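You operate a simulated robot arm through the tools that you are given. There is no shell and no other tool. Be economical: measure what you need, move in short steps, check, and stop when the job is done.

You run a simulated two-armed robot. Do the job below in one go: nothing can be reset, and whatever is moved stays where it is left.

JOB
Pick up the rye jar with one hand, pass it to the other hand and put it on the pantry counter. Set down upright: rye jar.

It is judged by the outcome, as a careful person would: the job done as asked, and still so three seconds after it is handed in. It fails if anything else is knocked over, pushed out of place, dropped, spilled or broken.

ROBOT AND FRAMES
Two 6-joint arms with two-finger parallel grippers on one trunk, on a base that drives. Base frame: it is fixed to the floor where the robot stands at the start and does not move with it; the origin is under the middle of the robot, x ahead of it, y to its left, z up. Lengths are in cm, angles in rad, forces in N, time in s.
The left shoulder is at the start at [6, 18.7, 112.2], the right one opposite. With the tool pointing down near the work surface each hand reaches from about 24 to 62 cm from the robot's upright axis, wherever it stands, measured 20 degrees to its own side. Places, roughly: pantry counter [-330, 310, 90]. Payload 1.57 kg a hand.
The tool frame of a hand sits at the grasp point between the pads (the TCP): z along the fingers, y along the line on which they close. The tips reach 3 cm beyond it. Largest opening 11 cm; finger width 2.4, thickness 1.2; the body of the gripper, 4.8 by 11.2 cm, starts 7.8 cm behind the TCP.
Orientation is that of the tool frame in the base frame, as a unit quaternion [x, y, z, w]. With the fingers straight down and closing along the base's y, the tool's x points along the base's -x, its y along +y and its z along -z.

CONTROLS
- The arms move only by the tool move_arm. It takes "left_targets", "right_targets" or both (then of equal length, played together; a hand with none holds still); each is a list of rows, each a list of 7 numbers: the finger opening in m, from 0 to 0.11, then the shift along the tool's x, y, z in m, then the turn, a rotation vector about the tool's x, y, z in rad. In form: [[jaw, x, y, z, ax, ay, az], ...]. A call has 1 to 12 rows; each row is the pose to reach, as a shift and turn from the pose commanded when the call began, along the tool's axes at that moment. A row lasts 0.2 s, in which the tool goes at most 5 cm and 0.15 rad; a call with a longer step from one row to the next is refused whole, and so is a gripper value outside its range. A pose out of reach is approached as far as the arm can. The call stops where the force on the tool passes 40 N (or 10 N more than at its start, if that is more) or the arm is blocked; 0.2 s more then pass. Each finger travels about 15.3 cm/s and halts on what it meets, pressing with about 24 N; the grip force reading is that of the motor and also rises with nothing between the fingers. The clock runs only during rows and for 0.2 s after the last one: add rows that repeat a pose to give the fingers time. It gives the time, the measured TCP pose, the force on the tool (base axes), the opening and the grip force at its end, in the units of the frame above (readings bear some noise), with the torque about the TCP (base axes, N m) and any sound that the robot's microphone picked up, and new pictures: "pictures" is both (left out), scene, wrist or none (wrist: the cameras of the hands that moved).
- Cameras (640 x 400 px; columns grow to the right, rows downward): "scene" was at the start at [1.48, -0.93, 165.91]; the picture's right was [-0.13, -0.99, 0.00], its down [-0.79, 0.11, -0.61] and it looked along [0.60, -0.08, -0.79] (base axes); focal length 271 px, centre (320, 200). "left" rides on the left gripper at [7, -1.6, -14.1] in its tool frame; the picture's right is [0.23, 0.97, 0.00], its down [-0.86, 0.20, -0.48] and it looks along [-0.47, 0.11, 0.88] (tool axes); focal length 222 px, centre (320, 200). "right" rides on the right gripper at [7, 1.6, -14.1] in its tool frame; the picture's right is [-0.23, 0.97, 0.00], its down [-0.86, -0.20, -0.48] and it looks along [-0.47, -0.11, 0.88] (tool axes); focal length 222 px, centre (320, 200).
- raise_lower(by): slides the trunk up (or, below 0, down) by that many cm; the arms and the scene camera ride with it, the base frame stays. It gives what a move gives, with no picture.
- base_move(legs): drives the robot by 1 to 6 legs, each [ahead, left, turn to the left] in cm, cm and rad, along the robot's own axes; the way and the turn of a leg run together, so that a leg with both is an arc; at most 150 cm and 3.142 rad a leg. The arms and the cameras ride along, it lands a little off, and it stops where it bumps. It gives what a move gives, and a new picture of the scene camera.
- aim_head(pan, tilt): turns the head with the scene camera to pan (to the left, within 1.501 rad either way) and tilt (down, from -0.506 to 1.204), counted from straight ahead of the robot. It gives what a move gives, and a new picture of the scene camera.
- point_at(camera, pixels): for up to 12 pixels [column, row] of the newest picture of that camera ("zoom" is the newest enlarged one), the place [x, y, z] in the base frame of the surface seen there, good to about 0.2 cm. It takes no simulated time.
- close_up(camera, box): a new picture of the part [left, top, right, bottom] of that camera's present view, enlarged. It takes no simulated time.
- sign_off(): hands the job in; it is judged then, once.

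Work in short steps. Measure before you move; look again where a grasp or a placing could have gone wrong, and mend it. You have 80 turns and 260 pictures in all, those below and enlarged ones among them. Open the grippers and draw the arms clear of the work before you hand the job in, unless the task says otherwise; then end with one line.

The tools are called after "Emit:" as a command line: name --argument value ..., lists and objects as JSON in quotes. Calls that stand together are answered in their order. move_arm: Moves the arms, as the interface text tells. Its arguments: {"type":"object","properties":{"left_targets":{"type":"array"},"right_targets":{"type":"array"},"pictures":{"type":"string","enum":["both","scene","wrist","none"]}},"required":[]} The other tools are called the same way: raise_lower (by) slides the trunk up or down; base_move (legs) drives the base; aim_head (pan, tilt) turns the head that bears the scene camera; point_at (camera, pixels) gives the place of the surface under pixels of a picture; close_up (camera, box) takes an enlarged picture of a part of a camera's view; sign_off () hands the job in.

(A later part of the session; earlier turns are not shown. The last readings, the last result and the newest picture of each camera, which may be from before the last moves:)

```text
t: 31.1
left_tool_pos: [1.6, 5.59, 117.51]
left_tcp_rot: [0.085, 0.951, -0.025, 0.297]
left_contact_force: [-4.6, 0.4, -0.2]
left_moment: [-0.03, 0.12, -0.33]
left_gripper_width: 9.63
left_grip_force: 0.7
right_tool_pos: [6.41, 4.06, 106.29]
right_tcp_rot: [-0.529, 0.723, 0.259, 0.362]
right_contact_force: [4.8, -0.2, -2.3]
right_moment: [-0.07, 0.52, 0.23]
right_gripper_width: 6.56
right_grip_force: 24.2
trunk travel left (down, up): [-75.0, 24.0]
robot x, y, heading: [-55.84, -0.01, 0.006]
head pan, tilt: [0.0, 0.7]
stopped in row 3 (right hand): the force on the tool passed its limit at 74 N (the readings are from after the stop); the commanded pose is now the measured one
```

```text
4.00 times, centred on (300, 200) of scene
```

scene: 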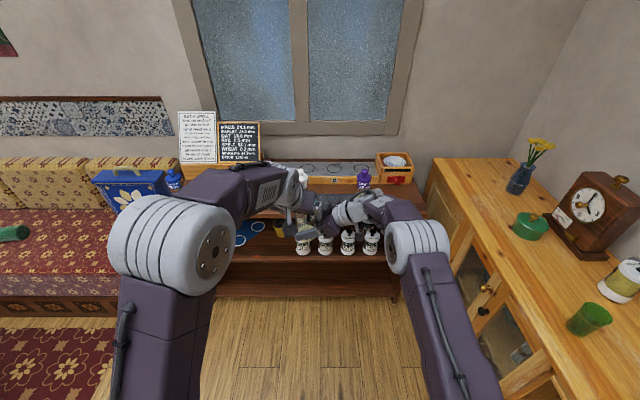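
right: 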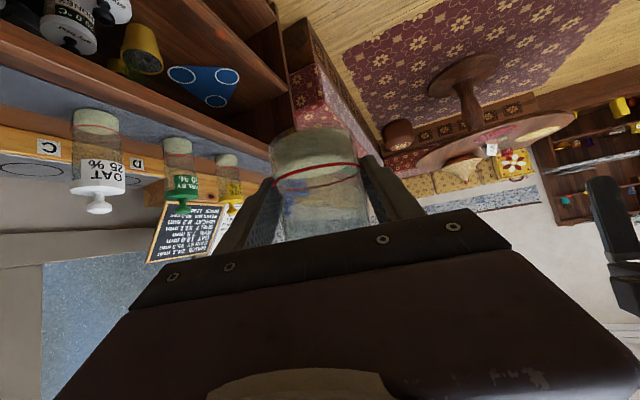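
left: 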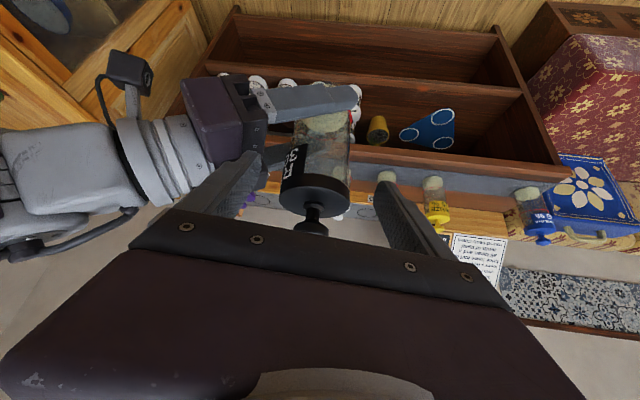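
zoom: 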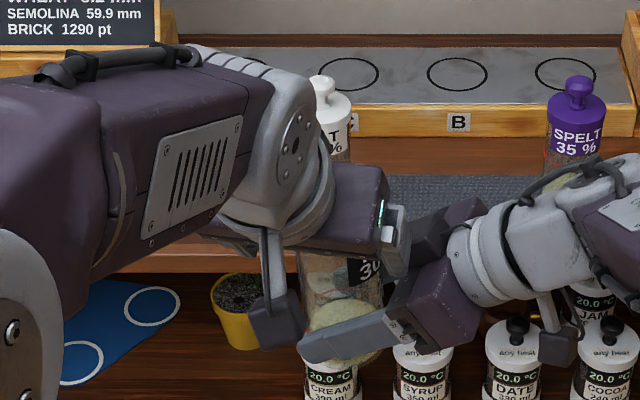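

The left's right-hand finger touched the right gripper's palm (stopped, jar still held). I back the left hand off, and will then come at azimuth about -50° so its fingers avoid that palm.

Emit:
move_arm --left_targets '[[0.095, 0, 0, -0.03, 0, 0, 0], [0.095, 0, 0, -0.07, 0, 0, 0], [0.095, 0, 0.02, -0.11, 0.05, 0, 0.0715], [0.095, 0, 0.06, -0.13, 0.1, 0, 0.143], [0.095, 0, 0.1, -0.13, 0.15, 0, 0.2145], [0.095, 0, 0.14, -0.13, 0.2, 0, 0.286], [0.095, 0, 0.14, -0.13, 0.25, 0, 0.3575], [0.095, 0, 0.14, -0.13, 0.3, 0, 0.429], [0.095, 0, 0.14, -0.13, 0.35, 0, 0.5], [0.095, 0, 0.14, -0.13, 0.401, 0, 0.572], [0.095, 0, 0.14, -0.13, 0.401, 0, 0.572]]'

Emit:
close_up --camera "scene" --box '[260, 170, 360, 250]'

```text
t: 33.5
left_tool_pos: [-3.26, 20.68, 128.2]
left_tcp_rot: [0.405, 0.864, -0.128, 0.27]
left_contact_force: [-0.5, -1.1, 1.1]
left_moment: [0.01, -0.04, 0.0]
left_gripper_width: 9.49
left_grip_force: 0.1
right_tool_pos: [6.41, 4.11, 106.33]
right_tcp_rot: [-0.531, 0.721, 0.259, 0.362]
right_contact_force: [0.3, -0.5, -2.9]
right_moment: [-0.03, -0.03, -0.01]
right_gripper_width: 6.55
right_grip_force: 23.7
trunk travel left (down, up): [-75.0, 24.0]
robot x, y, heading: [-55.95, -0.2, -0.004]
head pan, tilt: [0.0, 0.7]
```

scene: 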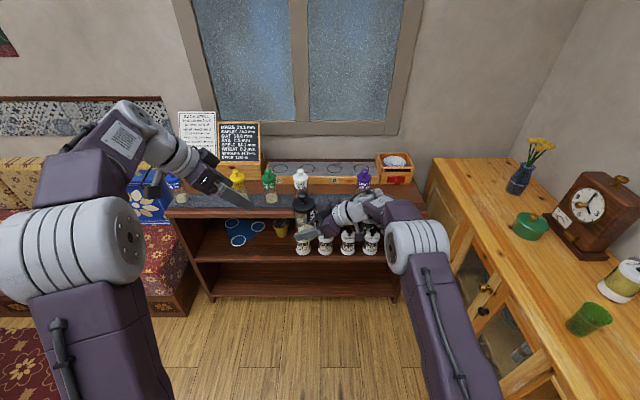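
left: 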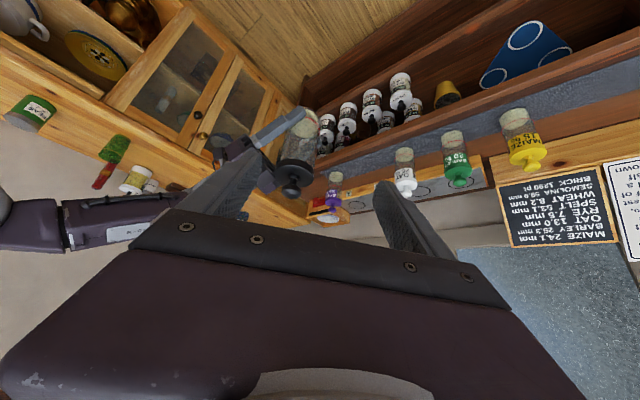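

```text
5.00 times, centred on (310, 210) of scene
```

zoom: 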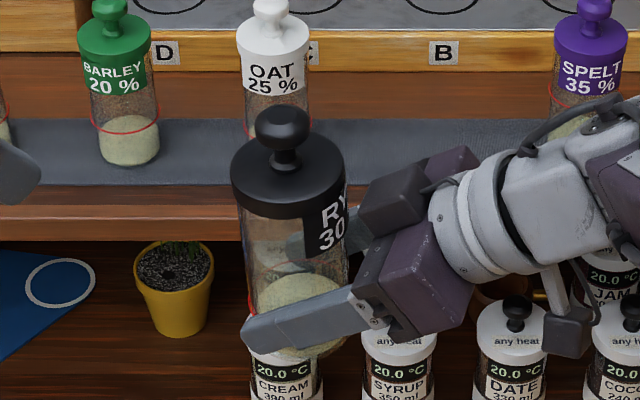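

Jar is unharmed. I measure the lid, glass and the right palm's inner corner.

Emit:
point_at --camera "zoom" --pixels '[[282, 120], [234, 180], [342, 180], [290, 190], [290, 210], [270, 158], [330, 225], [270, 290], [370, 205], [395, 225], [345, 205], [380, 265]]'

```text
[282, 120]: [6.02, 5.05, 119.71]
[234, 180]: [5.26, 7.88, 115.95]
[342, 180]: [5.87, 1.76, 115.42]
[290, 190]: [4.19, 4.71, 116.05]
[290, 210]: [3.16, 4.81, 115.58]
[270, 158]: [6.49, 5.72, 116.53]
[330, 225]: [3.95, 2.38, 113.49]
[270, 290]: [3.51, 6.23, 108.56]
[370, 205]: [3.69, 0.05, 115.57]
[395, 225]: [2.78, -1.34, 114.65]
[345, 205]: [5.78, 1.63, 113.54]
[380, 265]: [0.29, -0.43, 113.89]
```

Jar axis about (6.3,4.8), base ≈102.1, lid top 116.3. I bring the left hand to a pre-grasp 12 cm back along its approach, opening 8 cm.

Emit:
move_arm --left_targets '[[0.08, -0.0142, -0.007, 0.0265, 0, 0, 0], [0.08, -0.0284, -0.014, 0.053, 0, 0, 0], [0.08, -0.0426, -0.021, 0.0795, 0, 0, 0], [0.08, -0.0568, -0.0283, 0.106, 0, 0, 0], [0.08, -0.0568, -0.0283, 0.106, 0, 0, 0]]'

Emit:
close_up --camera "left" --box '[200, 50, 440, 250]'

```text
t: 34.7
left_tool_pos: [1.46, 10.8, 122.76]
left_tcp_rot: [0.404, 0.864, -0.127, 0.272]
left_contact_force: [1.0, 0.6, -0.2]
left_moment: [-0.01, 0.01, 0.02]
left_gripper_width: 8.0
left_grip_force: 0.1
right_tool_pos: [6.27, 4.12, 106.41]
right_tcp_rot: [-0.53, 0.721, 0.259, 0.362]
right_contact_force: [0.7, -0.5, -2.7]
right_moment: [-0.05, -0.01, 0.03]
right_gripper_width: 6.54
right_grip_force: 23.7
trunk travel left (down, up): [-75.0, 24.0]
robot x, y, heading: [-55.72, 0.02, 0.001]
head pan, tilt: [0.0, 0.7]
```

scene: 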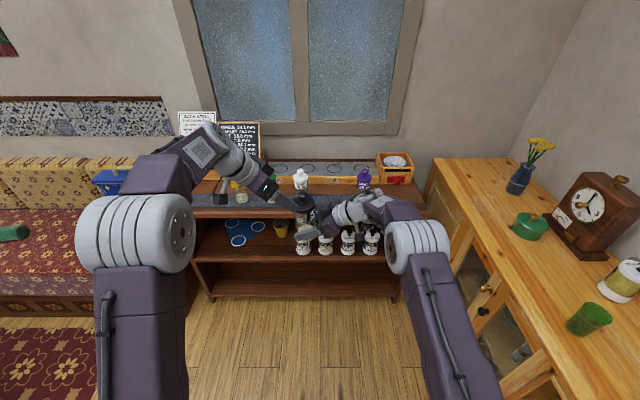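
left: 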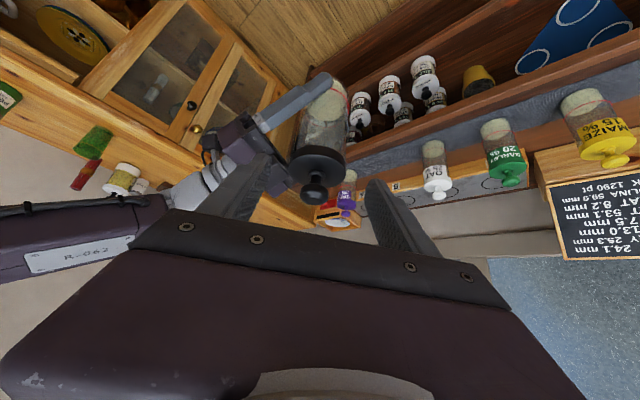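

```text
2.00 times, centred on (320, 150) of left
```

zoom: 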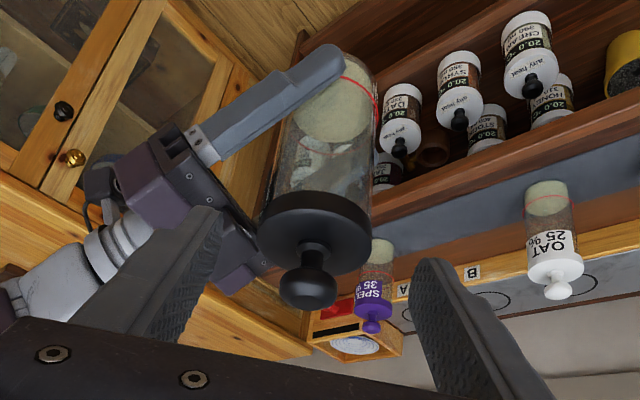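

Lid lies centred between the left fingers (zoom ~ (315,230) vs 215/430). I advance 8 cm and check.

Emit:
move_arm --left_targets '[[0.08, 0, -0.001, 0.025, 0, 0, 0], [0.08, -0.001, -0.001, 0.05, 0, 0, 0], [0.08, -0.001, -0.001, 0.065, 0, 0, 0], [0.08, -0.001, -0.001, 0.08, 0, 0, 0]]'

Emit:
close_up --camera "left" --box '[200, 50, 440, 250]'

Emit:
close_up --camera "scene" --box '[240, 150, 360, 250]'

```text
t: 35.7
left_tool_pos: [4.4, 6.92, 116.23]
left_tcp_rot: [0.404, 0.864, -0.128, 0.271]
left_contact_force: [-0.3, 0.1, 0.0]
left_moment: [0.03, -0.01, 0.02]
left_gripper_width: 8.0
left_grip_force: 0.0
right_tool_pos: [6.42, 4.1, 106.33]
right_tcp_rot: [-0.53, 0.722, 0.259, 0.362]
right_contact_force: [1.1, -0.1, -2.4]
right_moment: [-0.01, 0.03, 0.01]
right_gripper_width: 6.56
right_grip_force: 24.2
trunk travel left (down, up): [-75.0, 24.0]
robot x, y, heading: [-56.02, 0.2, 0.004]
head pan, tilt: [0.0, 0.7]
```

scene: 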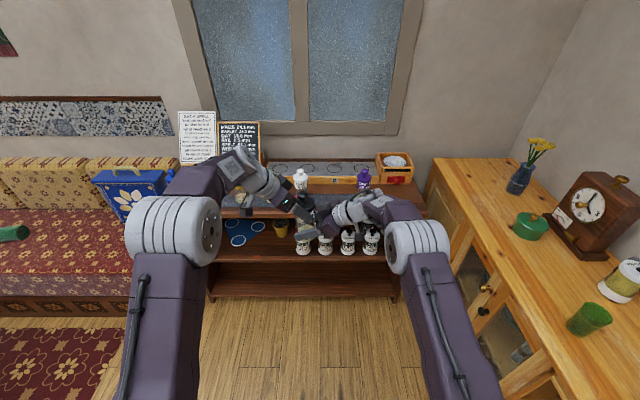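
left: 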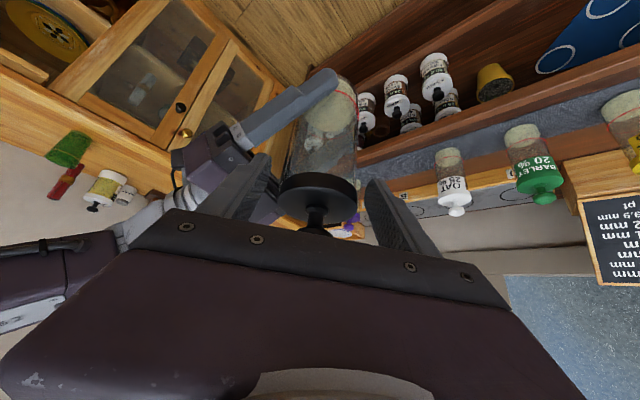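

```text
2.00 times, centred on (320, 150) of left
```

zoom: 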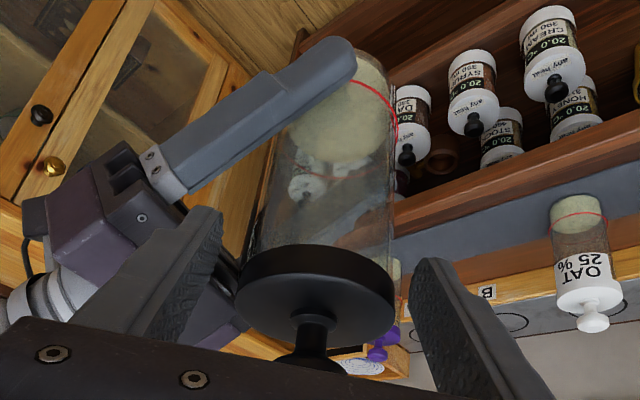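

```text
4.00 times, centred on (300, 200) of scene
```

zoom: 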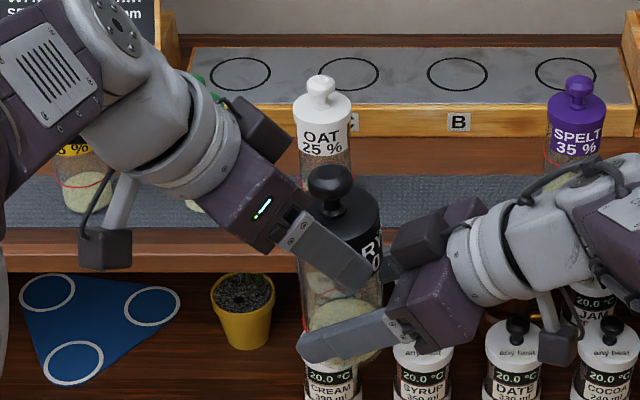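

Clear so far; the fingertips straddle the glass. I advance the last 3.6 cm in small rows.

Emit:
move_arm --left_targets '[[0.08, 0, 0, 0.009, 0, 0, 0], [0.08, 0, 0, 0.018, 0, 0, 0], [0.08, 0, 0, 0.027, 0, 0, 0], [0.08, 0, 0, 0.036, 0, 0, 0], [0.08, 0, 0, 0.036, 0, 0, 0]]'

Emit:
close_up --camera "scene" --box '[240, 150, 360, 250]'

Emit:
close_up --camera "left" --box '[200, 50, 440, 250]'

```text
t: 36.9
left_tool_pos: [5.7, 5.4, 113.37]
left_tcp_rot: [0.404, 0.864, -0.127, 0.272]
left_contact_force: [-0.1, 0.0, 0.2]
left_moment: [-0.01, 0.01, 0.0]
left_gripper_width: 7.99
left_grip_force: 0.0
right_tool_pos: [6.37, 4.24, 106.26]
right_tcp_rot: [-0.53, 0.722, 0.259, 0.362]
right_contact_force: [-0.5, 0.5, -3.3]
right_moment: [-0.02, -0.01, 0.02]
right_gripper_width: 6.54
right_grip_force: 23.8
trunk travel left (down, up): [-75.0, 24.0]
robot x, y, heading: [-55.88, -0.22, 0.002]
head pan, tilt: [0.0, 0.7]
```

scene: 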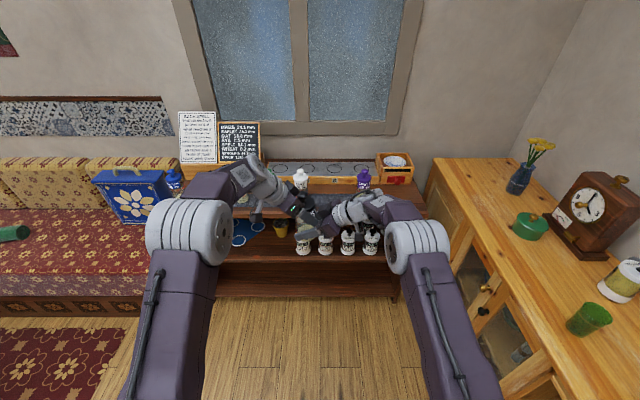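
left: 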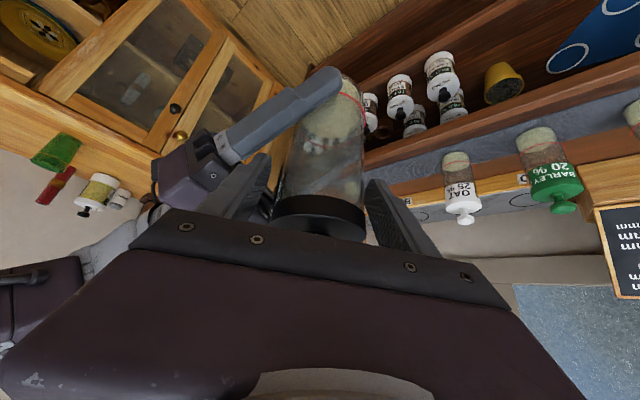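

```text
4.00 times, centred on (300, 200) of scene
```

zoom: 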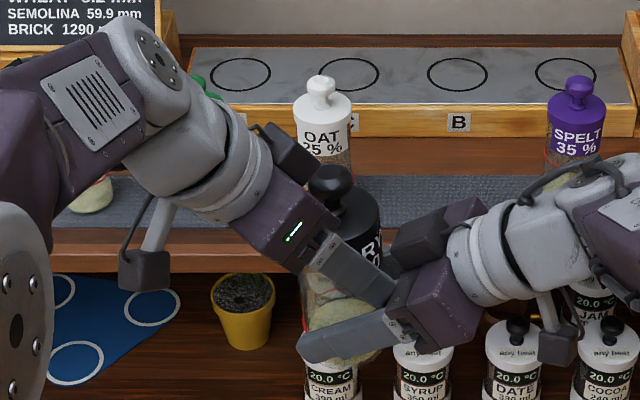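

```text
2.00 times, centred on (320, 150) of left
```

zoom: 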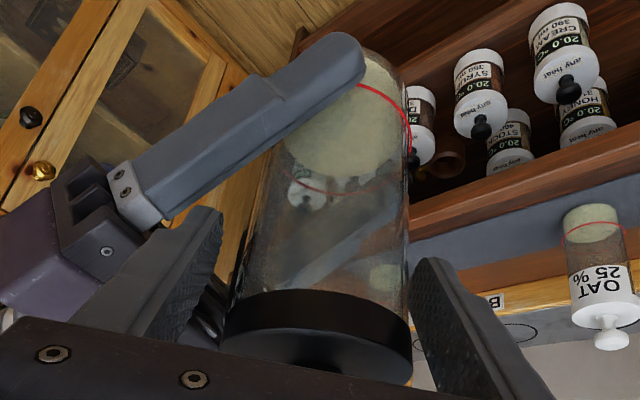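

No contact; the jar sits midway between the left fingers. I close the left gripper gently.

Emit:
move_arm --left_targets '[[0.073, 0, 0, 0, 0, 0, 0], [0.066, 0, 0, 0, 0, 0, 0], [0.058, 0, 0, 0, 0, 0, 0], [0.045, 0, 0, 0, 0, 0, 0], [0.04, 0, 0, 0, 0, 0, 0], [0.04, 0, 0, 0, 0, 0, 0]]' --pictures "wrist"

```text
t: 38.3
left_tool_pos: [5.78, 5.41, 113.27]
left_tcp_rot: [0.405, 0.864, -0.127, 0.271]
left_contact_force: [5.6, 1.7, 0.8]
left_moment: [0.27, 0.02, 0.08]
left_gripper_width: 6.51
left_grip_force: 23.8
right_tool_pos: [6.26, 4.17, 106.31]
right_tcp_rot: [-0.531, 0.722, 0.259, 0.361]
right_contact_force: [-5.0, -1.0, -4.5]
right_moment: [-0.22, -0.36, -0.04]
right_gripper_width: 6.56
right_grip_force: 23.8
trunk travel left (down, up): [-75.0, 24.0]
robot x, y, heading: [-55.72, -0.09, 0.004]
head pan, tilt: [0.0, 0.7]
```

left: 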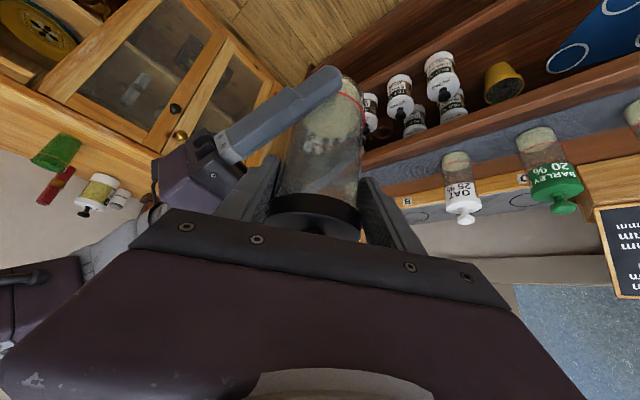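

Both hands hold the glass. I open the right gripper to 8 cm, with the left keeping its grip.

Emit:
move_arm --right_targets '[[0.07, 0, 0, 0, 0, 0, 0], [0.078, 0, 0, 0, 0, 0, 0], [0.082, 0, 0, 0, 0, 0, 0], [0.082, 0, 0, 0, 0, 0, 0]]'

Emit:
close_up --camera "scene" --box '[240, 150, 360, 250]'

```text
t: 39.3
left_tool_pos: [5.61, 5.41, 113.36]
left_tcp_rot: [0.404, 0.865, -0.127, 0.271]
left_contact_force: [-0.6, 1.2, -0.2]
left_moment: [0.41, -0.5, 0.25]
left_gripper_width: 6.47
left_grip_force: 23.3
right_tool_pos: [6.45, 4.16, 106.34]
right_tcp_rot: [-0.53, 0.722, 0.258, 0.361]
right_contact_force: [0.5, 0.2, 0.8]
right_moment: [0.0, 0.02, -0.01]
right_gripper_width: 8.19
right_grip_force: 0.0
trunk travel left (down, up): [-75.0, 24.0]
robot x, y, heading: [-56.01, 0.2, -0.003]
head pan, tilt: [0.0, 0.7]
```

scene: 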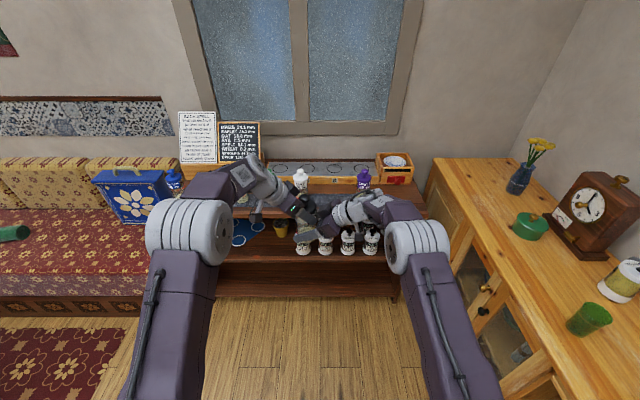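
right: 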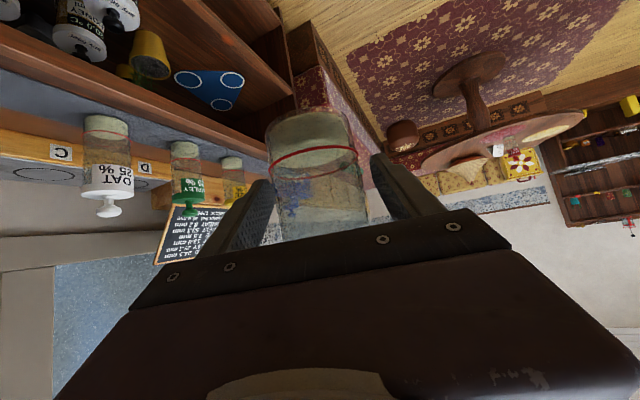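

```text
4.00 times, centred on (300, 200) of scene
```

zoom: 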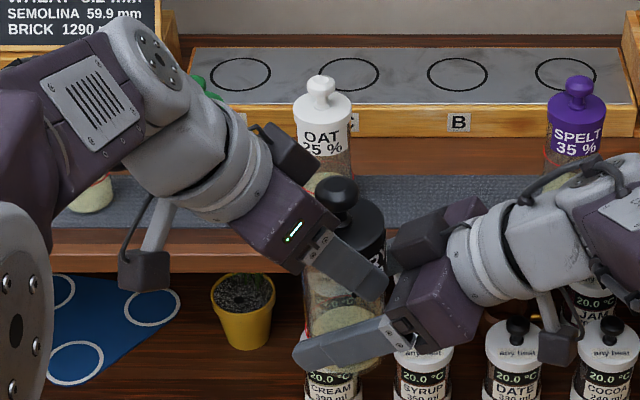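

The left hand carries the jar. I retract the right hand 14 cm along its own axis.

Emit:
move_arm --right_targets '[[0.082, 0, 0, -0.02, 0, 0, 0], [0.082, 0, 0, -0.05, 0, 0, 0], [0.082, 0, 0, -0.08, 0, 0, 0], [0.082, 0, 0, -0.11, 0, 0, 0], [0.082, 0, 0, -0.14, 0, 0, 0], [0.082, 0, 0, -0.14, 0, 0, 0]]'

Emit:
close_up --camera "scene" --box '[240, 150, 360, 250]'

```text
t: 40.7
left_tool_pos: [5.68, 5.49, 113.36]
left_tcp_rot: [0.404, 0.864, -0.127, 0.271]
left_contact_force: [-0.1, -0.3, -0.4]
left_moment: [0.05, 0.02, -0.03]
left_gripper_width: 6.5
left_grip_force: 24.3
right_tool_pos: [0.42, -2.96, 112.62]
right_tcp_rot: [-0.526, 0.728, 0.243, 0.366]
right_contact_force: [0.5, -0.6, 0.7]
right_moment: [-0.01, 0.0, 0.0]
right_gripper_width: 8.19
right_grip_force: 0.1
right hand out of reach, approached as far as the arm can: row 2, 3, 4, 5, 6
trunk travel left (down, up): [-75.0, 24.0]
robot x, y, heading: [-56.14, -0.04, 0.003]
head pan, tilt: [0.0, 0.7]
```

scene: 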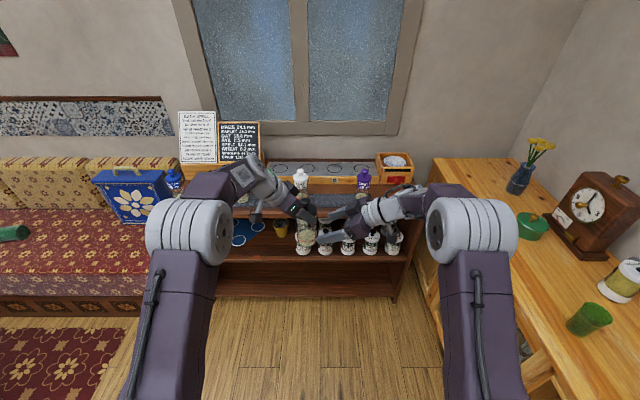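
right: 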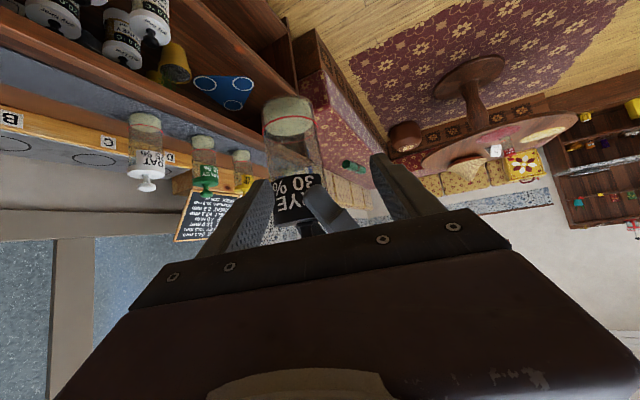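

```text
4.00 times, centred on (300, 200) of scene
```

zoom: 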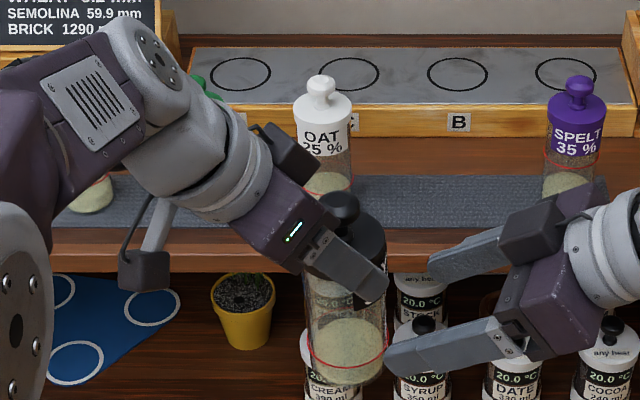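

The jar appears slightly lower in the left hand and the left force reads near zero; I measure it and re-look after a short pause.

Emit:
point_at --camera "zoom" --pixels '[[340, 205], [320, 245], [375, 240], [345, 245], [345, 360], [310, 320], [385, 310], [345, 378], [400, 365], [360, 275]]'

Emit:
move_arm --left_targets '[[0.04, 0, 0, 0, 0, 0, 0], [0.04, 0, 0, 0, 0, 0, 0]]' --pictures "both"

Emit:
close_up --camera "scene" --box '[240, 150, 360, 250]'

```text
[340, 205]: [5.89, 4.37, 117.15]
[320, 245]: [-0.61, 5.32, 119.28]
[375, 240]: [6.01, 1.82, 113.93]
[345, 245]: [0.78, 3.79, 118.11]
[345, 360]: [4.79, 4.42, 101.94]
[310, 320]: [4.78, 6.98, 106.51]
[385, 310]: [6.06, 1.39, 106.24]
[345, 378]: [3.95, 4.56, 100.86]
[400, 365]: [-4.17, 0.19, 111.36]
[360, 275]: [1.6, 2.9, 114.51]
```

```text
t: 41.3
left_tool_pos: [5.53, 5.31, 113.27]
left_tcp_rot: [0.404, 0.864, -0.128, 0.271]
left_contact_force: [-0.2, -0.7, 1.1]
left_moment: [0.04, 0.01, -0.03]
left_gripper_width: 6.51
left_grip_force: 24.1
right_tool_pos: [0.38, -2.96, 112.6]
right_tcp_rot: [-0.525, 0.728, 0.242, 0.367]
right_contact_force: [0.8, -0.3, -0.6]
right_moment: [-0.01, 0.0, 0.01]
right_gripper_width: 8.18
right_grip_force: 0.1
trunk travel left (down, up): [-75.0, 24.0]
robot x, y, heading: [-55.86, 0.23, 0.001]
head pan, tilt: [0.0, 0.7]
```

scene: 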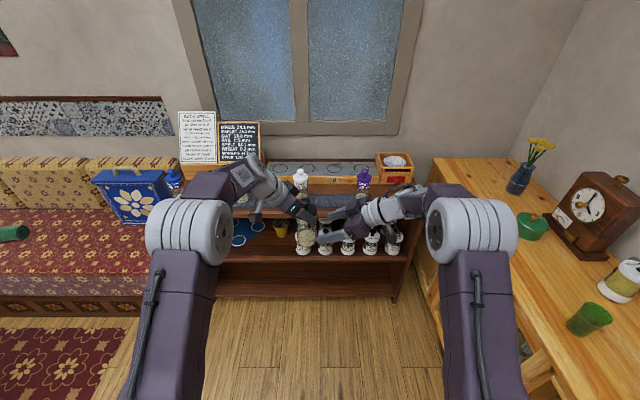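
left: 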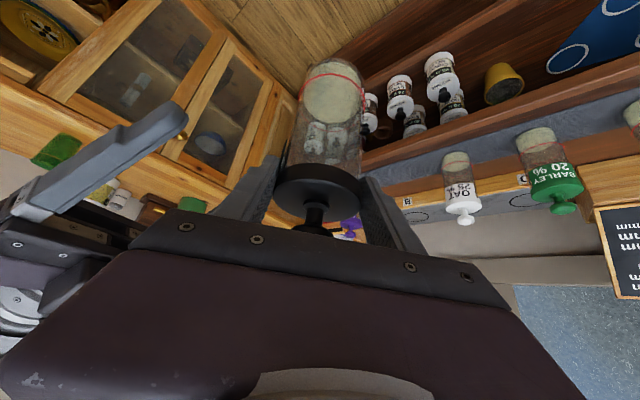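

```text
4.00 times, centred on (300, 200) of scene
```

zoom: 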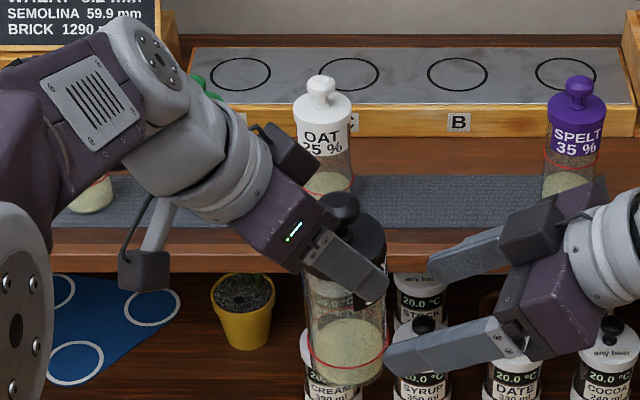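

The picture is unchanged between the two looks. I check precisely for any continuing creep and for tilt.

Emit:
point_at --camera "zoom" --pixels '[[340, 205], [345, 360], [340, 198], [365, 215], [372, 230], [378, 250], [382, 270], [383, 285], [384, 340], [312, 360]]'

Emit:
close_up --camera "right" --box '[220, 70, 400, 250]'

Emit:
close_up --camera "left" --box '[220, 40, 400, 250]'

```text
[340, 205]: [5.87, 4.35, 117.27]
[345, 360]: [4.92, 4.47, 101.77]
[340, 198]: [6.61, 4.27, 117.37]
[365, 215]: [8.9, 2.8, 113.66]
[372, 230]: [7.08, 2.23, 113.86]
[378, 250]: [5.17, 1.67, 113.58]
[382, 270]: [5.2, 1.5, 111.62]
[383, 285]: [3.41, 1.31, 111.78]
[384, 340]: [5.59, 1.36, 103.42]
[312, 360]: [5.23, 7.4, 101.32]
```

```text
2.22 times, centred on (310, 160) of right
```

zoom: 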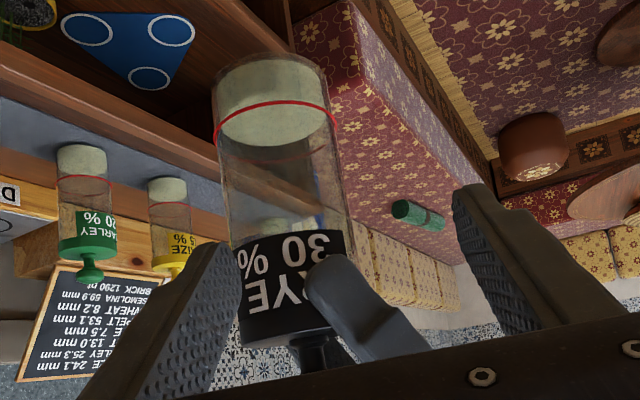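

```text
1.90 times, centred on (310, 145) of left
```

zoom: 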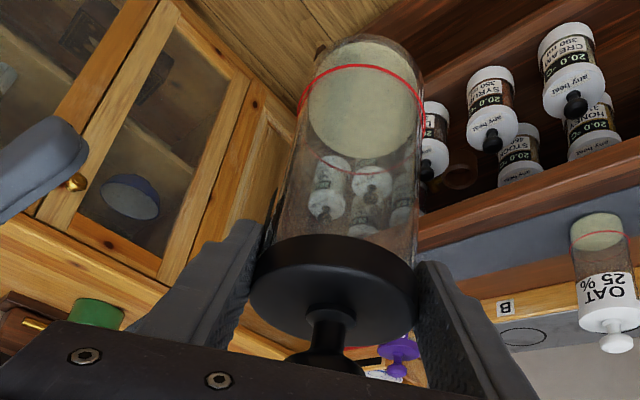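

The lid plane is level (z 113.6–113.9) and there is no more creep; base is at about 99.6. I take the right hand off to the side and turn it forward again.

Emit:
move_arm --right_targets '[[0.082, 0.022, -0.021, -0.027, 0, 0, 0], [0.082, 0.044, -0.042, -0.054, 0, 0, 0], [0.082, 0.066, -0.062, -0.082, 0.1, 0.004, 0.078], [0.082, 0.088, -0.083, -0.109, 0.2, 0.008, 0.156], [0.082, 0.11, -0.104, -0.136, 0.3, 0.012, 0.234], [0.082, 0.11, -0.104, -0.136, 0.4, 0.016, 0.312], [0.082, 0.11, -0.104, -0.136, 0.51, 0.02, 0.395], [0.082, 0.11, -0.104, -0.136, 0.62, 0.025, 0.48], [0.082, 0.11, -0.104, -0.136, 0.73, 0.03, 0.565], [0.082, 0.11, -0.104, -0.136, 0.83, 0.034, 0.645], [0.082, 0.11, -0.104, -0.136, 0.93, 0.038, 0.72], [0.082, 0.11, -0.104, -0.136, 1.009, 0.042, 0.782]]' --pictures "scene"

Emit:
close_up --camera "scene" --box '[240, 150, 360, 250]'

```text
t: 43.9
left_tool_pos: [5.64, 5.38, 113.36]
left_tcp_rot: [0.404, 0.864, -0.128, 0.271]
left_contact_force: [-0.1, -0.4, 0.7]
left_moment: [0.0, -0.03, -0.02]
left_gripper_width: 6.5
left_grip_force: 23.9
right_tool_pos: [5.03, -22.76, 112.1]
right_tcp_rot: [0.002, 0.902, -0.011, 0.431]
right_contact_force: [0.4, -0.8, -0.1]
right_moment: [0.02, 0.01, 0.03]
right_gripper_width: 8.17
right_grip_force: 0.0
right hand out of reach, approached as far as the arm can: row 1, 2, 3, 4, 5
trunk travel left (down, up): [-75.0, 24.0]
robot x, y, heading: [-56.46, 0.02, 0.004]
head pan, tilt: [0.0, 0.7]
```

scene: 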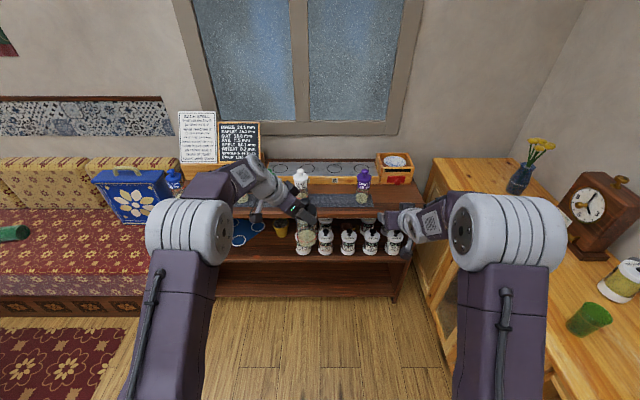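

```text
4.00 times, centred on (300, 200) of scene
```

zoom: 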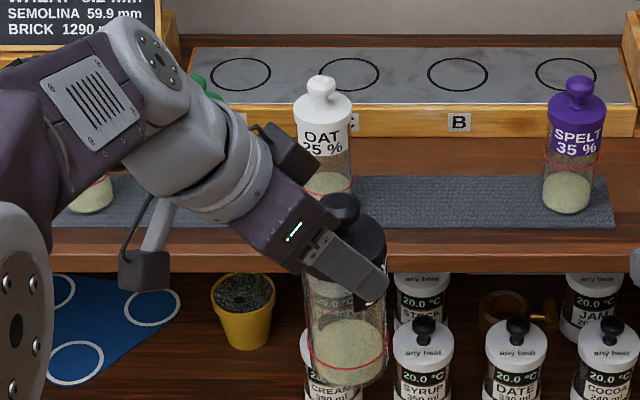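

Jar steady. I raise the trunk 14 cm (clearance over the counter) and re-check for slip.

Emit:
raise_lower --by 14

Emit:
close_up --camera "scene" --box '[240, 150, 360, 250]'

Emit:
point_at --camera "zoom" --pixels '[[342, 205], [345, 360], [378, 250]]'

```text
t: 45.6
left_tool_pos: [5.62, 5.4, 127.28]
left_tcp_rot: [0.405, 0.864, -0.128, 0.27]
left_contact_force: [-0.5, 0.6, -1.8]
left_moment: [0.01, 0.01, -0.03]
left_gripper_width: 6.52
left_grip_force: 24.0
right_tool_pos: [5.1, -22.83, 126.07]
right_tcp_rot: [0.003, 0.902, -0.011, 0.432]
right_contact_force: [-0.1, 0.5, -0.4]
right_moment: [0.0, -0.01, 0.0]
right_gripper_width: 8.23
right_grip_force: 0.0
trunk travel left (down, up): [-89.0, 10.0]
robot x, y, heading: [-55.92, -0.34, 0.003]
head pan, tilt: [0.0, 0.7]
```

```text
4.00 times, centred on (300, 200) of scene
```

zoom: 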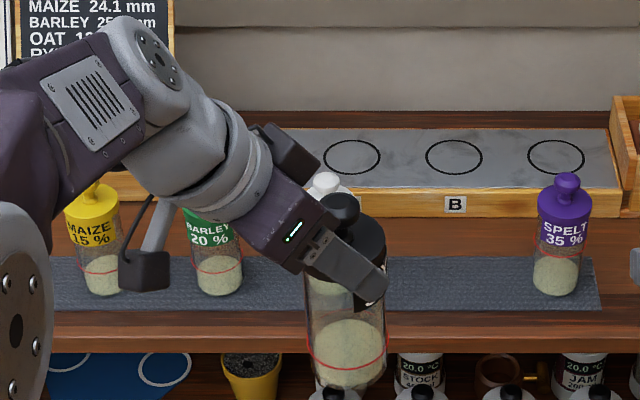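

```text
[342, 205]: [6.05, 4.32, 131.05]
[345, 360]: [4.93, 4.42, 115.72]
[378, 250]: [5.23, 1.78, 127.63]
```

No slip. Route: turn left 90°, drive to x≈-160 between island and table, then on. First the turn in place and a look.

Emit:
base_move --legs '[[0, 0, 0.785], [0, 0, 0.785]]'

Emit:
aim_head --pan 0.6 --tilt 0.5

```text
t: 50.1
left_tool_pos: [-61.03, 61.61, 127.34]
left_tcp_rot: [-0.323, 0.898, 0.101, 0.281]
left_contact_force: [0.2, 0.8, -2.8]
left_moment: [0.03, -0.01, -0.01]
left_gripper_width: 6.51
left_grip_force: 23.9
right_tool_pos: [-32.9, 60.83, 126.03]
right_tcp_rot: [-0.634, 0.642, 0.296, 0.314]
right_contact_force: [0.0, -0.5, 0.1]
right_moment: [-0.01, 0.02, 0.01]
right_gripper_width: 8.2
right_grip_force: 0.0
trunk travel left (down, up): [-89.0, 10.0]
robot x, y, heading: [-55.81, -0.38, 1.568]
head pan, tilt: [0.0, 0.7]
```

scene: 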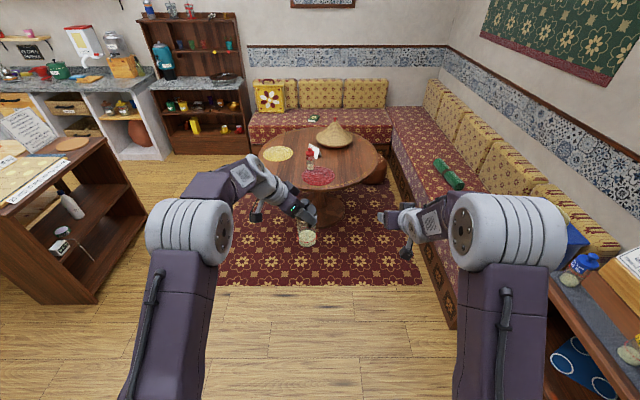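

```text
t: 51.1
left_tool_pos: [-60.95, 61.74, 127.27]
left_tcp_rot: [-0.322, 0.898, 0.1, 0.282]
left_contact_force: [-0.3, 0.4, -1.7]
left_moment: [-0.03, 0.05, 0.01]
left_gripper_width: 6.51
left_grip_force: 24.1
right_tool_pos: [-32.82, 60.82, 126.09]
right_tcp_rot: [-0.634, 0.641, 0.297, 0.314]
right_contact_force: [0.3, 0.2, -0.1]
right_moment: [0.03, 0.0, 0.04]
right_gripper_width: 8.21
right_grip_force: 0.0
trunk travel left (down, up): [-89.0, 10.0]
robot x, y, heading: [-56.04, -0.06, 1.562]
head pan, tilt: [0.6, 0.499]
```

scene: 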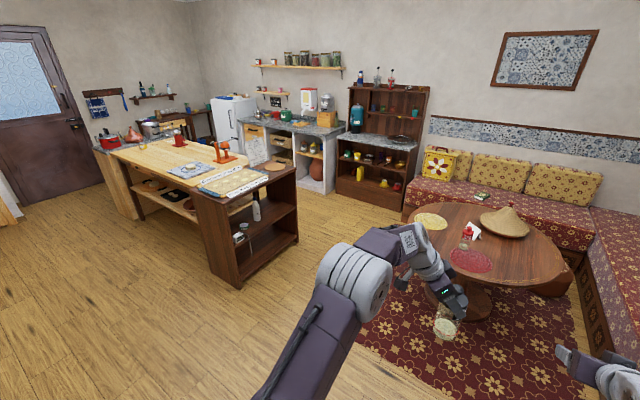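

Now a clear overview. I measure the island's floor corners, hutch front, counter edge and ends.

Emit:
point_at --camera "scene" --pixels '[[297, 246], [240, 287], [192, 252], [296, 172], [218, 200], [330, 192], [400, 211], [340, 130], [258, 128], [325, 128], [338, 190], [440, 300]]'

Emit:
close_up --camera "scene" --box '[200, 40, 440, 200]'

```text
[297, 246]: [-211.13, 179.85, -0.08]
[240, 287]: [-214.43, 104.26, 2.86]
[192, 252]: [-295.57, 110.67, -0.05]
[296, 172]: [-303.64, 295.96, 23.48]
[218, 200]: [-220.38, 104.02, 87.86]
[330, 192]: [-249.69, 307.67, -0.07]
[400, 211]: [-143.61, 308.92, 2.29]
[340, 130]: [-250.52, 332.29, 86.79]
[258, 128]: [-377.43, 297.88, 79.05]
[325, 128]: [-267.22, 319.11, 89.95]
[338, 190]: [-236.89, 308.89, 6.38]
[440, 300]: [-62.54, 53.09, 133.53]
```

```text
2.50 times, centred on (320, 120) of scene
```

zoom: 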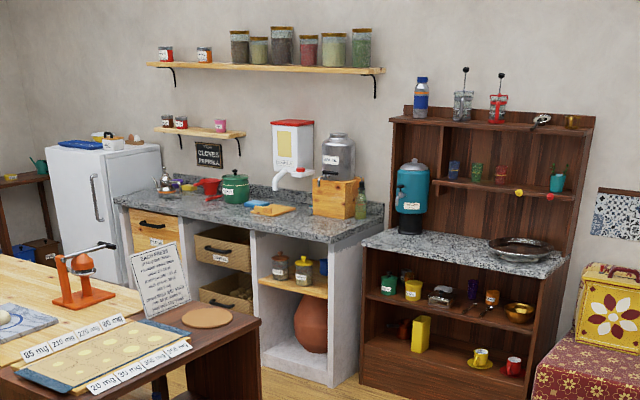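

Corridor between island (y≤180) and counter (y≥297), front strip of the counter is free. I check my own base's footprint by looking down.

Emit:
aim_head --pan 0 --tilt 1.2

Emit:
point_at --camera "scene" --pixels '[[320, 270], [320, 240], [320, 220], [320, 200], [320, 180], [250, 240], [390, 240]]'

```text
t: 52.1
left_tool_pos: [-61.19, 61.56, 127.38]
left_tcp_rot: [-0.324, 0.898, 0.102, 0.282]
left_contact_force: [0.3, 0.4, -1.8]
left_moment: [-0.03, 0.05, 0.03]
left_gripper_width: 6.54
left_grip_force: 24.0
right_tool_pos: [-32.77, 60.82, 126.09]
right_tcp_rot: [-0.634, 0.641, 0.297, 0.314]
right_contact_force: [0.2, -0.4, 0.1]
right_moment: [0.01, -0.04, -0.01]
right_gripper_width: 8.15
right_grip_force: 0.0
trunk travel left (down, up): [-89.0, 10.0]
robot x, y, heading: [-55.82, 0.23, 1.566]
head pan, tilt: [0.0, 1.201]
```

scene: 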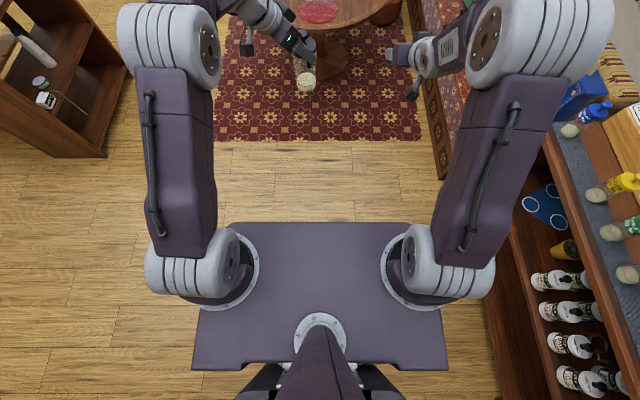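

```text
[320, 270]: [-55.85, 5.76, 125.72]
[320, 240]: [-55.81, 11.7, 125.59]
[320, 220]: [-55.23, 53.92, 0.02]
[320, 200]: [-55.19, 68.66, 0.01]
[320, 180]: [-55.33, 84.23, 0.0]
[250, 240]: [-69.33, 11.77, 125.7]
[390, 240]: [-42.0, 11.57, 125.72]
```

The slab is my torso at z 126; the base below is narrower (front about 22 cm). I strafe left 104 cm, then drive ahead 150 cm.

Emit:
aim_head --pan 0.3 --tilt 0.7

Emit:
base_move --legs '[[0, 104, 0], [150, 0, 0]]'

```text
t: 53.1
left_tool_pos: [-61.08, 61.66, 127.32]
left_tcp_rot: [-0.323, 0.898, 0.1, 0.282]
left_contact_force: [-0.5, -0.4, -3.7]
left_moment: [-0.02, 0.09, 0.02]
left_gripper_width: 6.52
left_grip_force: 23.4
right_tool_pos: [-32.81, 60.78, 126.13]
right_tcp_rot: [-0.634, 0.641, 0.297, 0.313]
right_contact_force: [0.1, -0.1, 0.1]
right_moment: [0.0, 0.0, 0.0]
right_gripper_width: 8.17
right_grip_force: 0.1
trunk travel left (down, up): [-89.0, 10.0]
robot x, y, heading: [-55.88, -0.12, 1.568]
head pan, tilt: [0.3, 0.7]
```

scene: 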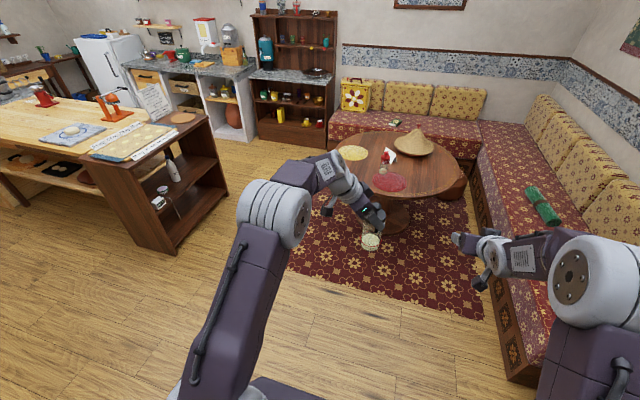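

```text
t: 65.5
left_tool_pos: [-163.92, 212.2, 127.34]
left_tcp_rot: [-0.316, 0.9, 0.099, 0.282]
left_contact_force: [0.2, -0.3, -3.7]
left_moment: [-0.02, 0.0, 0.0]
left_gripper_width: 6.52
left_grip_force: 24.1
right_tool_pos: [-135.65, 211.01, 126.12]
right_tcp_rot: [-0.63, 0.645, 0.295, 0.316]
right_contact_force: [-0.6, -1.2, -0.2]
right_moment: [-0.01, 0.01, 0.03]
right_gripper_width: 8.2
right_grip_force: 0.0
trunk travel left (down, up): [-89.0, 10.0]
robot x, y, heading: [-159.86, 150.46, 1.556]
head pan, tilt: [0.3, 0.7]
```

scene: 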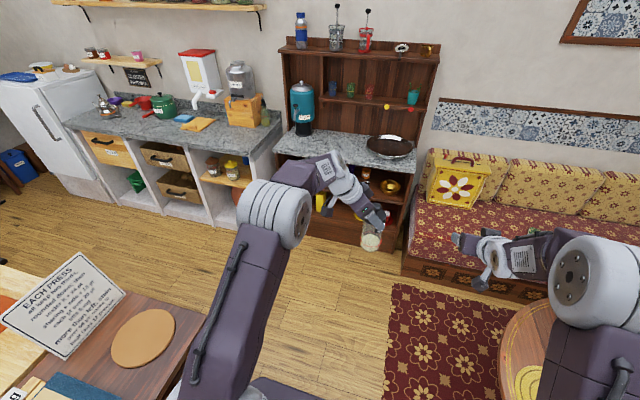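

Arrived at (-160,150), jar steady. I measure the counter's front strip and items near the intended spot.

Emit:
point_at --camera "scene" --pixels '[[240, 150], [200, 137], [160, 127], [120, 118], [195, 124], [215, 120], [183, 119], [161, 116], [240, 124], [206, 98], [150, 122], [175, 137]]'

Emit:
close_up --camera "scene" --box '[60, 40, 300, 190]'

```text
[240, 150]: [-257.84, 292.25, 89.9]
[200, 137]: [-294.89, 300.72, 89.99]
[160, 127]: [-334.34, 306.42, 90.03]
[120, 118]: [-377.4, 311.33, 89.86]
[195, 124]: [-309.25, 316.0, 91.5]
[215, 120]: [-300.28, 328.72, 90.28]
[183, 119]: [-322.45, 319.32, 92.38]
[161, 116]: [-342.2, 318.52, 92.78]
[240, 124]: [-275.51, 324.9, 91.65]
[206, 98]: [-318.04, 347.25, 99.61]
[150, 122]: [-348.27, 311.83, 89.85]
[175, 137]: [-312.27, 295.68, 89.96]
```

```text
2.67 times, centred on (180, 115) of scene
```

zoom: 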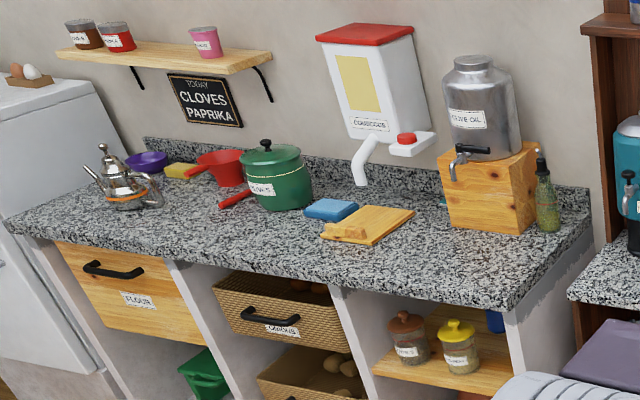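

Free spot chosen: about (-278, 304), z 90, clear of the board (x<-295) and crate (y>322). First I tuck the right hand back so it stays clear of the hutch.

Emit:
move_arm --right_targets '[[0.082, 0, 0, 0, 0, 0.13, 0], [0.082, 0.02, 0, -0.025, 0, 0.26, 0], [0.082, 0.04, 0, -0.05, 0, 0.39, 0], [0.082, 0.065, 0, -0.08, 0, 0.52, 0], [0.082, 0.09, 0, -0.11, 0, 0.65, 0], [0.082, 0.115, 0, -0.14, 0, 0.78, 0], [0.082, 0.14, 0, -0.17, 0, 0.89, 0], [0.082, 0.157, 0, -0.194, 0, 0.89, 0], [0.082, 0.157, 0, -0.194, 0, 0.89, 0]]' --pictures "scene"

```text
t: 67.5
left_tool_pos: [-163.87, 212.16, 127.32]
left_tcp_rot: [-0.316, 0.901, 0.098, 0.283]
left_contact_force: [-0.7, -0.4, -2.3]
left_moment: [-0.07, 0.04, 0.02]
left_gripper_width: 6.53
left_grip_force: 24.2
right_tool_pos: [-136.47, 186.0, 125.89]
right_tcp_rot: [-0.695, 0.719, -0.005, 0.006]
right_contact_force: [-0.8, -1.0, 0.1]
right_moment: [-0.01, 0.01, 0.01]
right_gripper_width: 8.22
right_grip_force: 0.0
right hand out of reach, approached as far as the arm can: row 1
trunk travel left (down, up): [-89.0, 10.0]
robot x, y, heading: [-160.0, 150.21, 1.553]
head pan, tilt: [0.3, 0.7]
```

scene: 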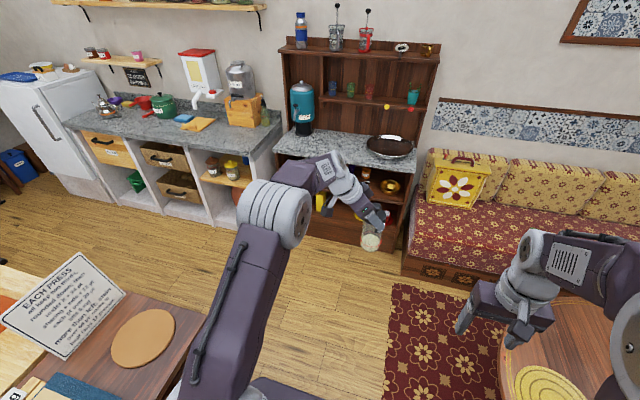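

Right hand tucked. Now straighten the heading, drive ahead 74 cm, and strafe left 113 cm in the corridor.

Emit:
base_move --legs '[[0, 0, 0.018], [74, 0, 0], [0, 113, 0]]'

Emit:
aim_head --pan 0.05 --tilt 0.75

```text
t: 77.3
left_tool_pos: [-277.61, 286.51, 127.33]
left_tcp_rot: [-0.325, 0.897, 0.102, 0.281]
left_contact_force: [0.7, 0.4, -1.8]
left_moment: [-0.04, 0.01, 0.03]
left_gripper_width: 6.53
left_grip_force: 24.1
right_tool_pos: [-249.59, 261.0, 125.89]
right_tcp_rot: [-0.702, 0.712, -0.004, 0.008]
right_contact_force: [-0.2, -0.1, -0.5]
right_moment: [0.02, 0.03, -0.01]
right_gripper_width: 8.2
right_grip_force: 0.0
trunk travel left (down, up): [-89.0, 10.0]
robot x, y, heading: [-271.93, 225.1, 1.573]
head pan, tilt: [0.3, 0.7]
```

scene: 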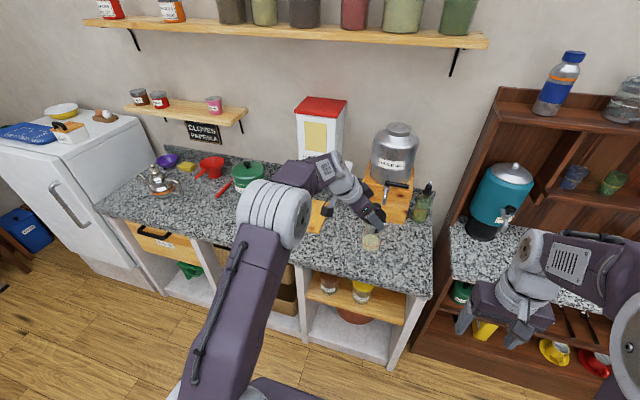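

```text
t: 78.0
left_tool_pos: [-277.57, 286.56, 127.32]
left_tcp_rot: [-0.325, 0.897, 0.101, 0.282]
left_contact_force: [-0.8, -0.3, -1.9]
left_moment: [-0.03, 0.01, 0.0]
left_gripper_width: 6.51
left_grip_force: 24.0
right_tool_pos: [-249.82, 260.88, 125.93]
right_tcp_rot: [-0.702, 0.712, -0.005, 0.006]
right_contact_force: [0.0, 0.0, -0.5]
right_moment: [0.0, -0.01, 0.03]
right_gripper_width: 8.17
right_grip_force: 0.1
trunk travel left (down, up): [-89.0, 10.0]
robot x, y, heading: [-272.23, 224.88, 1.571]
head pan, tilt: [0.051, 0.75]
```

scene: 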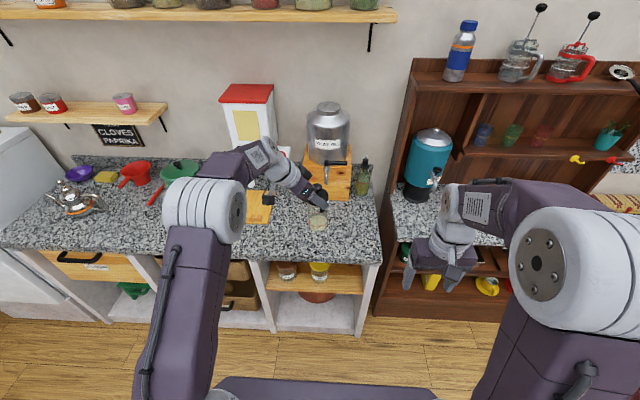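

The jar hovers just before the counter edge. I measure the landing area, board edge and crate front.

Emit:
point_at --camera "scene" --pixels '[[320, 255], [345, 240], [300, 235], [270, 205], [262, 222], [330, 198], [350, 202], [340, 215], [372, 250], [280, 255]]'

Emit:
close_up --camera "scene" --box '[240, 130, 400, 270]'

```text
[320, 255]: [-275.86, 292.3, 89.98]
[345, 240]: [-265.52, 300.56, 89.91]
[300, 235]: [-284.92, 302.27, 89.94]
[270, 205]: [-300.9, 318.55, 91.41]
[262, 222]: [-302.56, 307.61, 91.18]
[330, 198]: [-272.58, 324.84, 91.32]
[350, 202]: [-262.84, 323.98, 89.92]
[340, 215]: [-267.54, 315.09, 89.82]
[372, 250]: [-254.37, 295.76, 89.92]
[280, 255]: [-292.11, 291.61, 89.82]
```

```text
2.86 times, centred on (320, 200) of scene
```

zoom: 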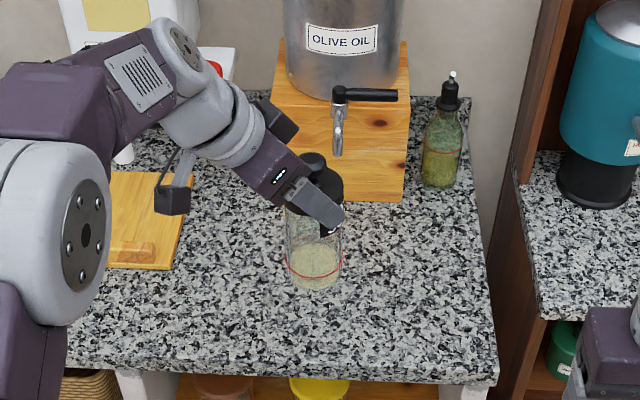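

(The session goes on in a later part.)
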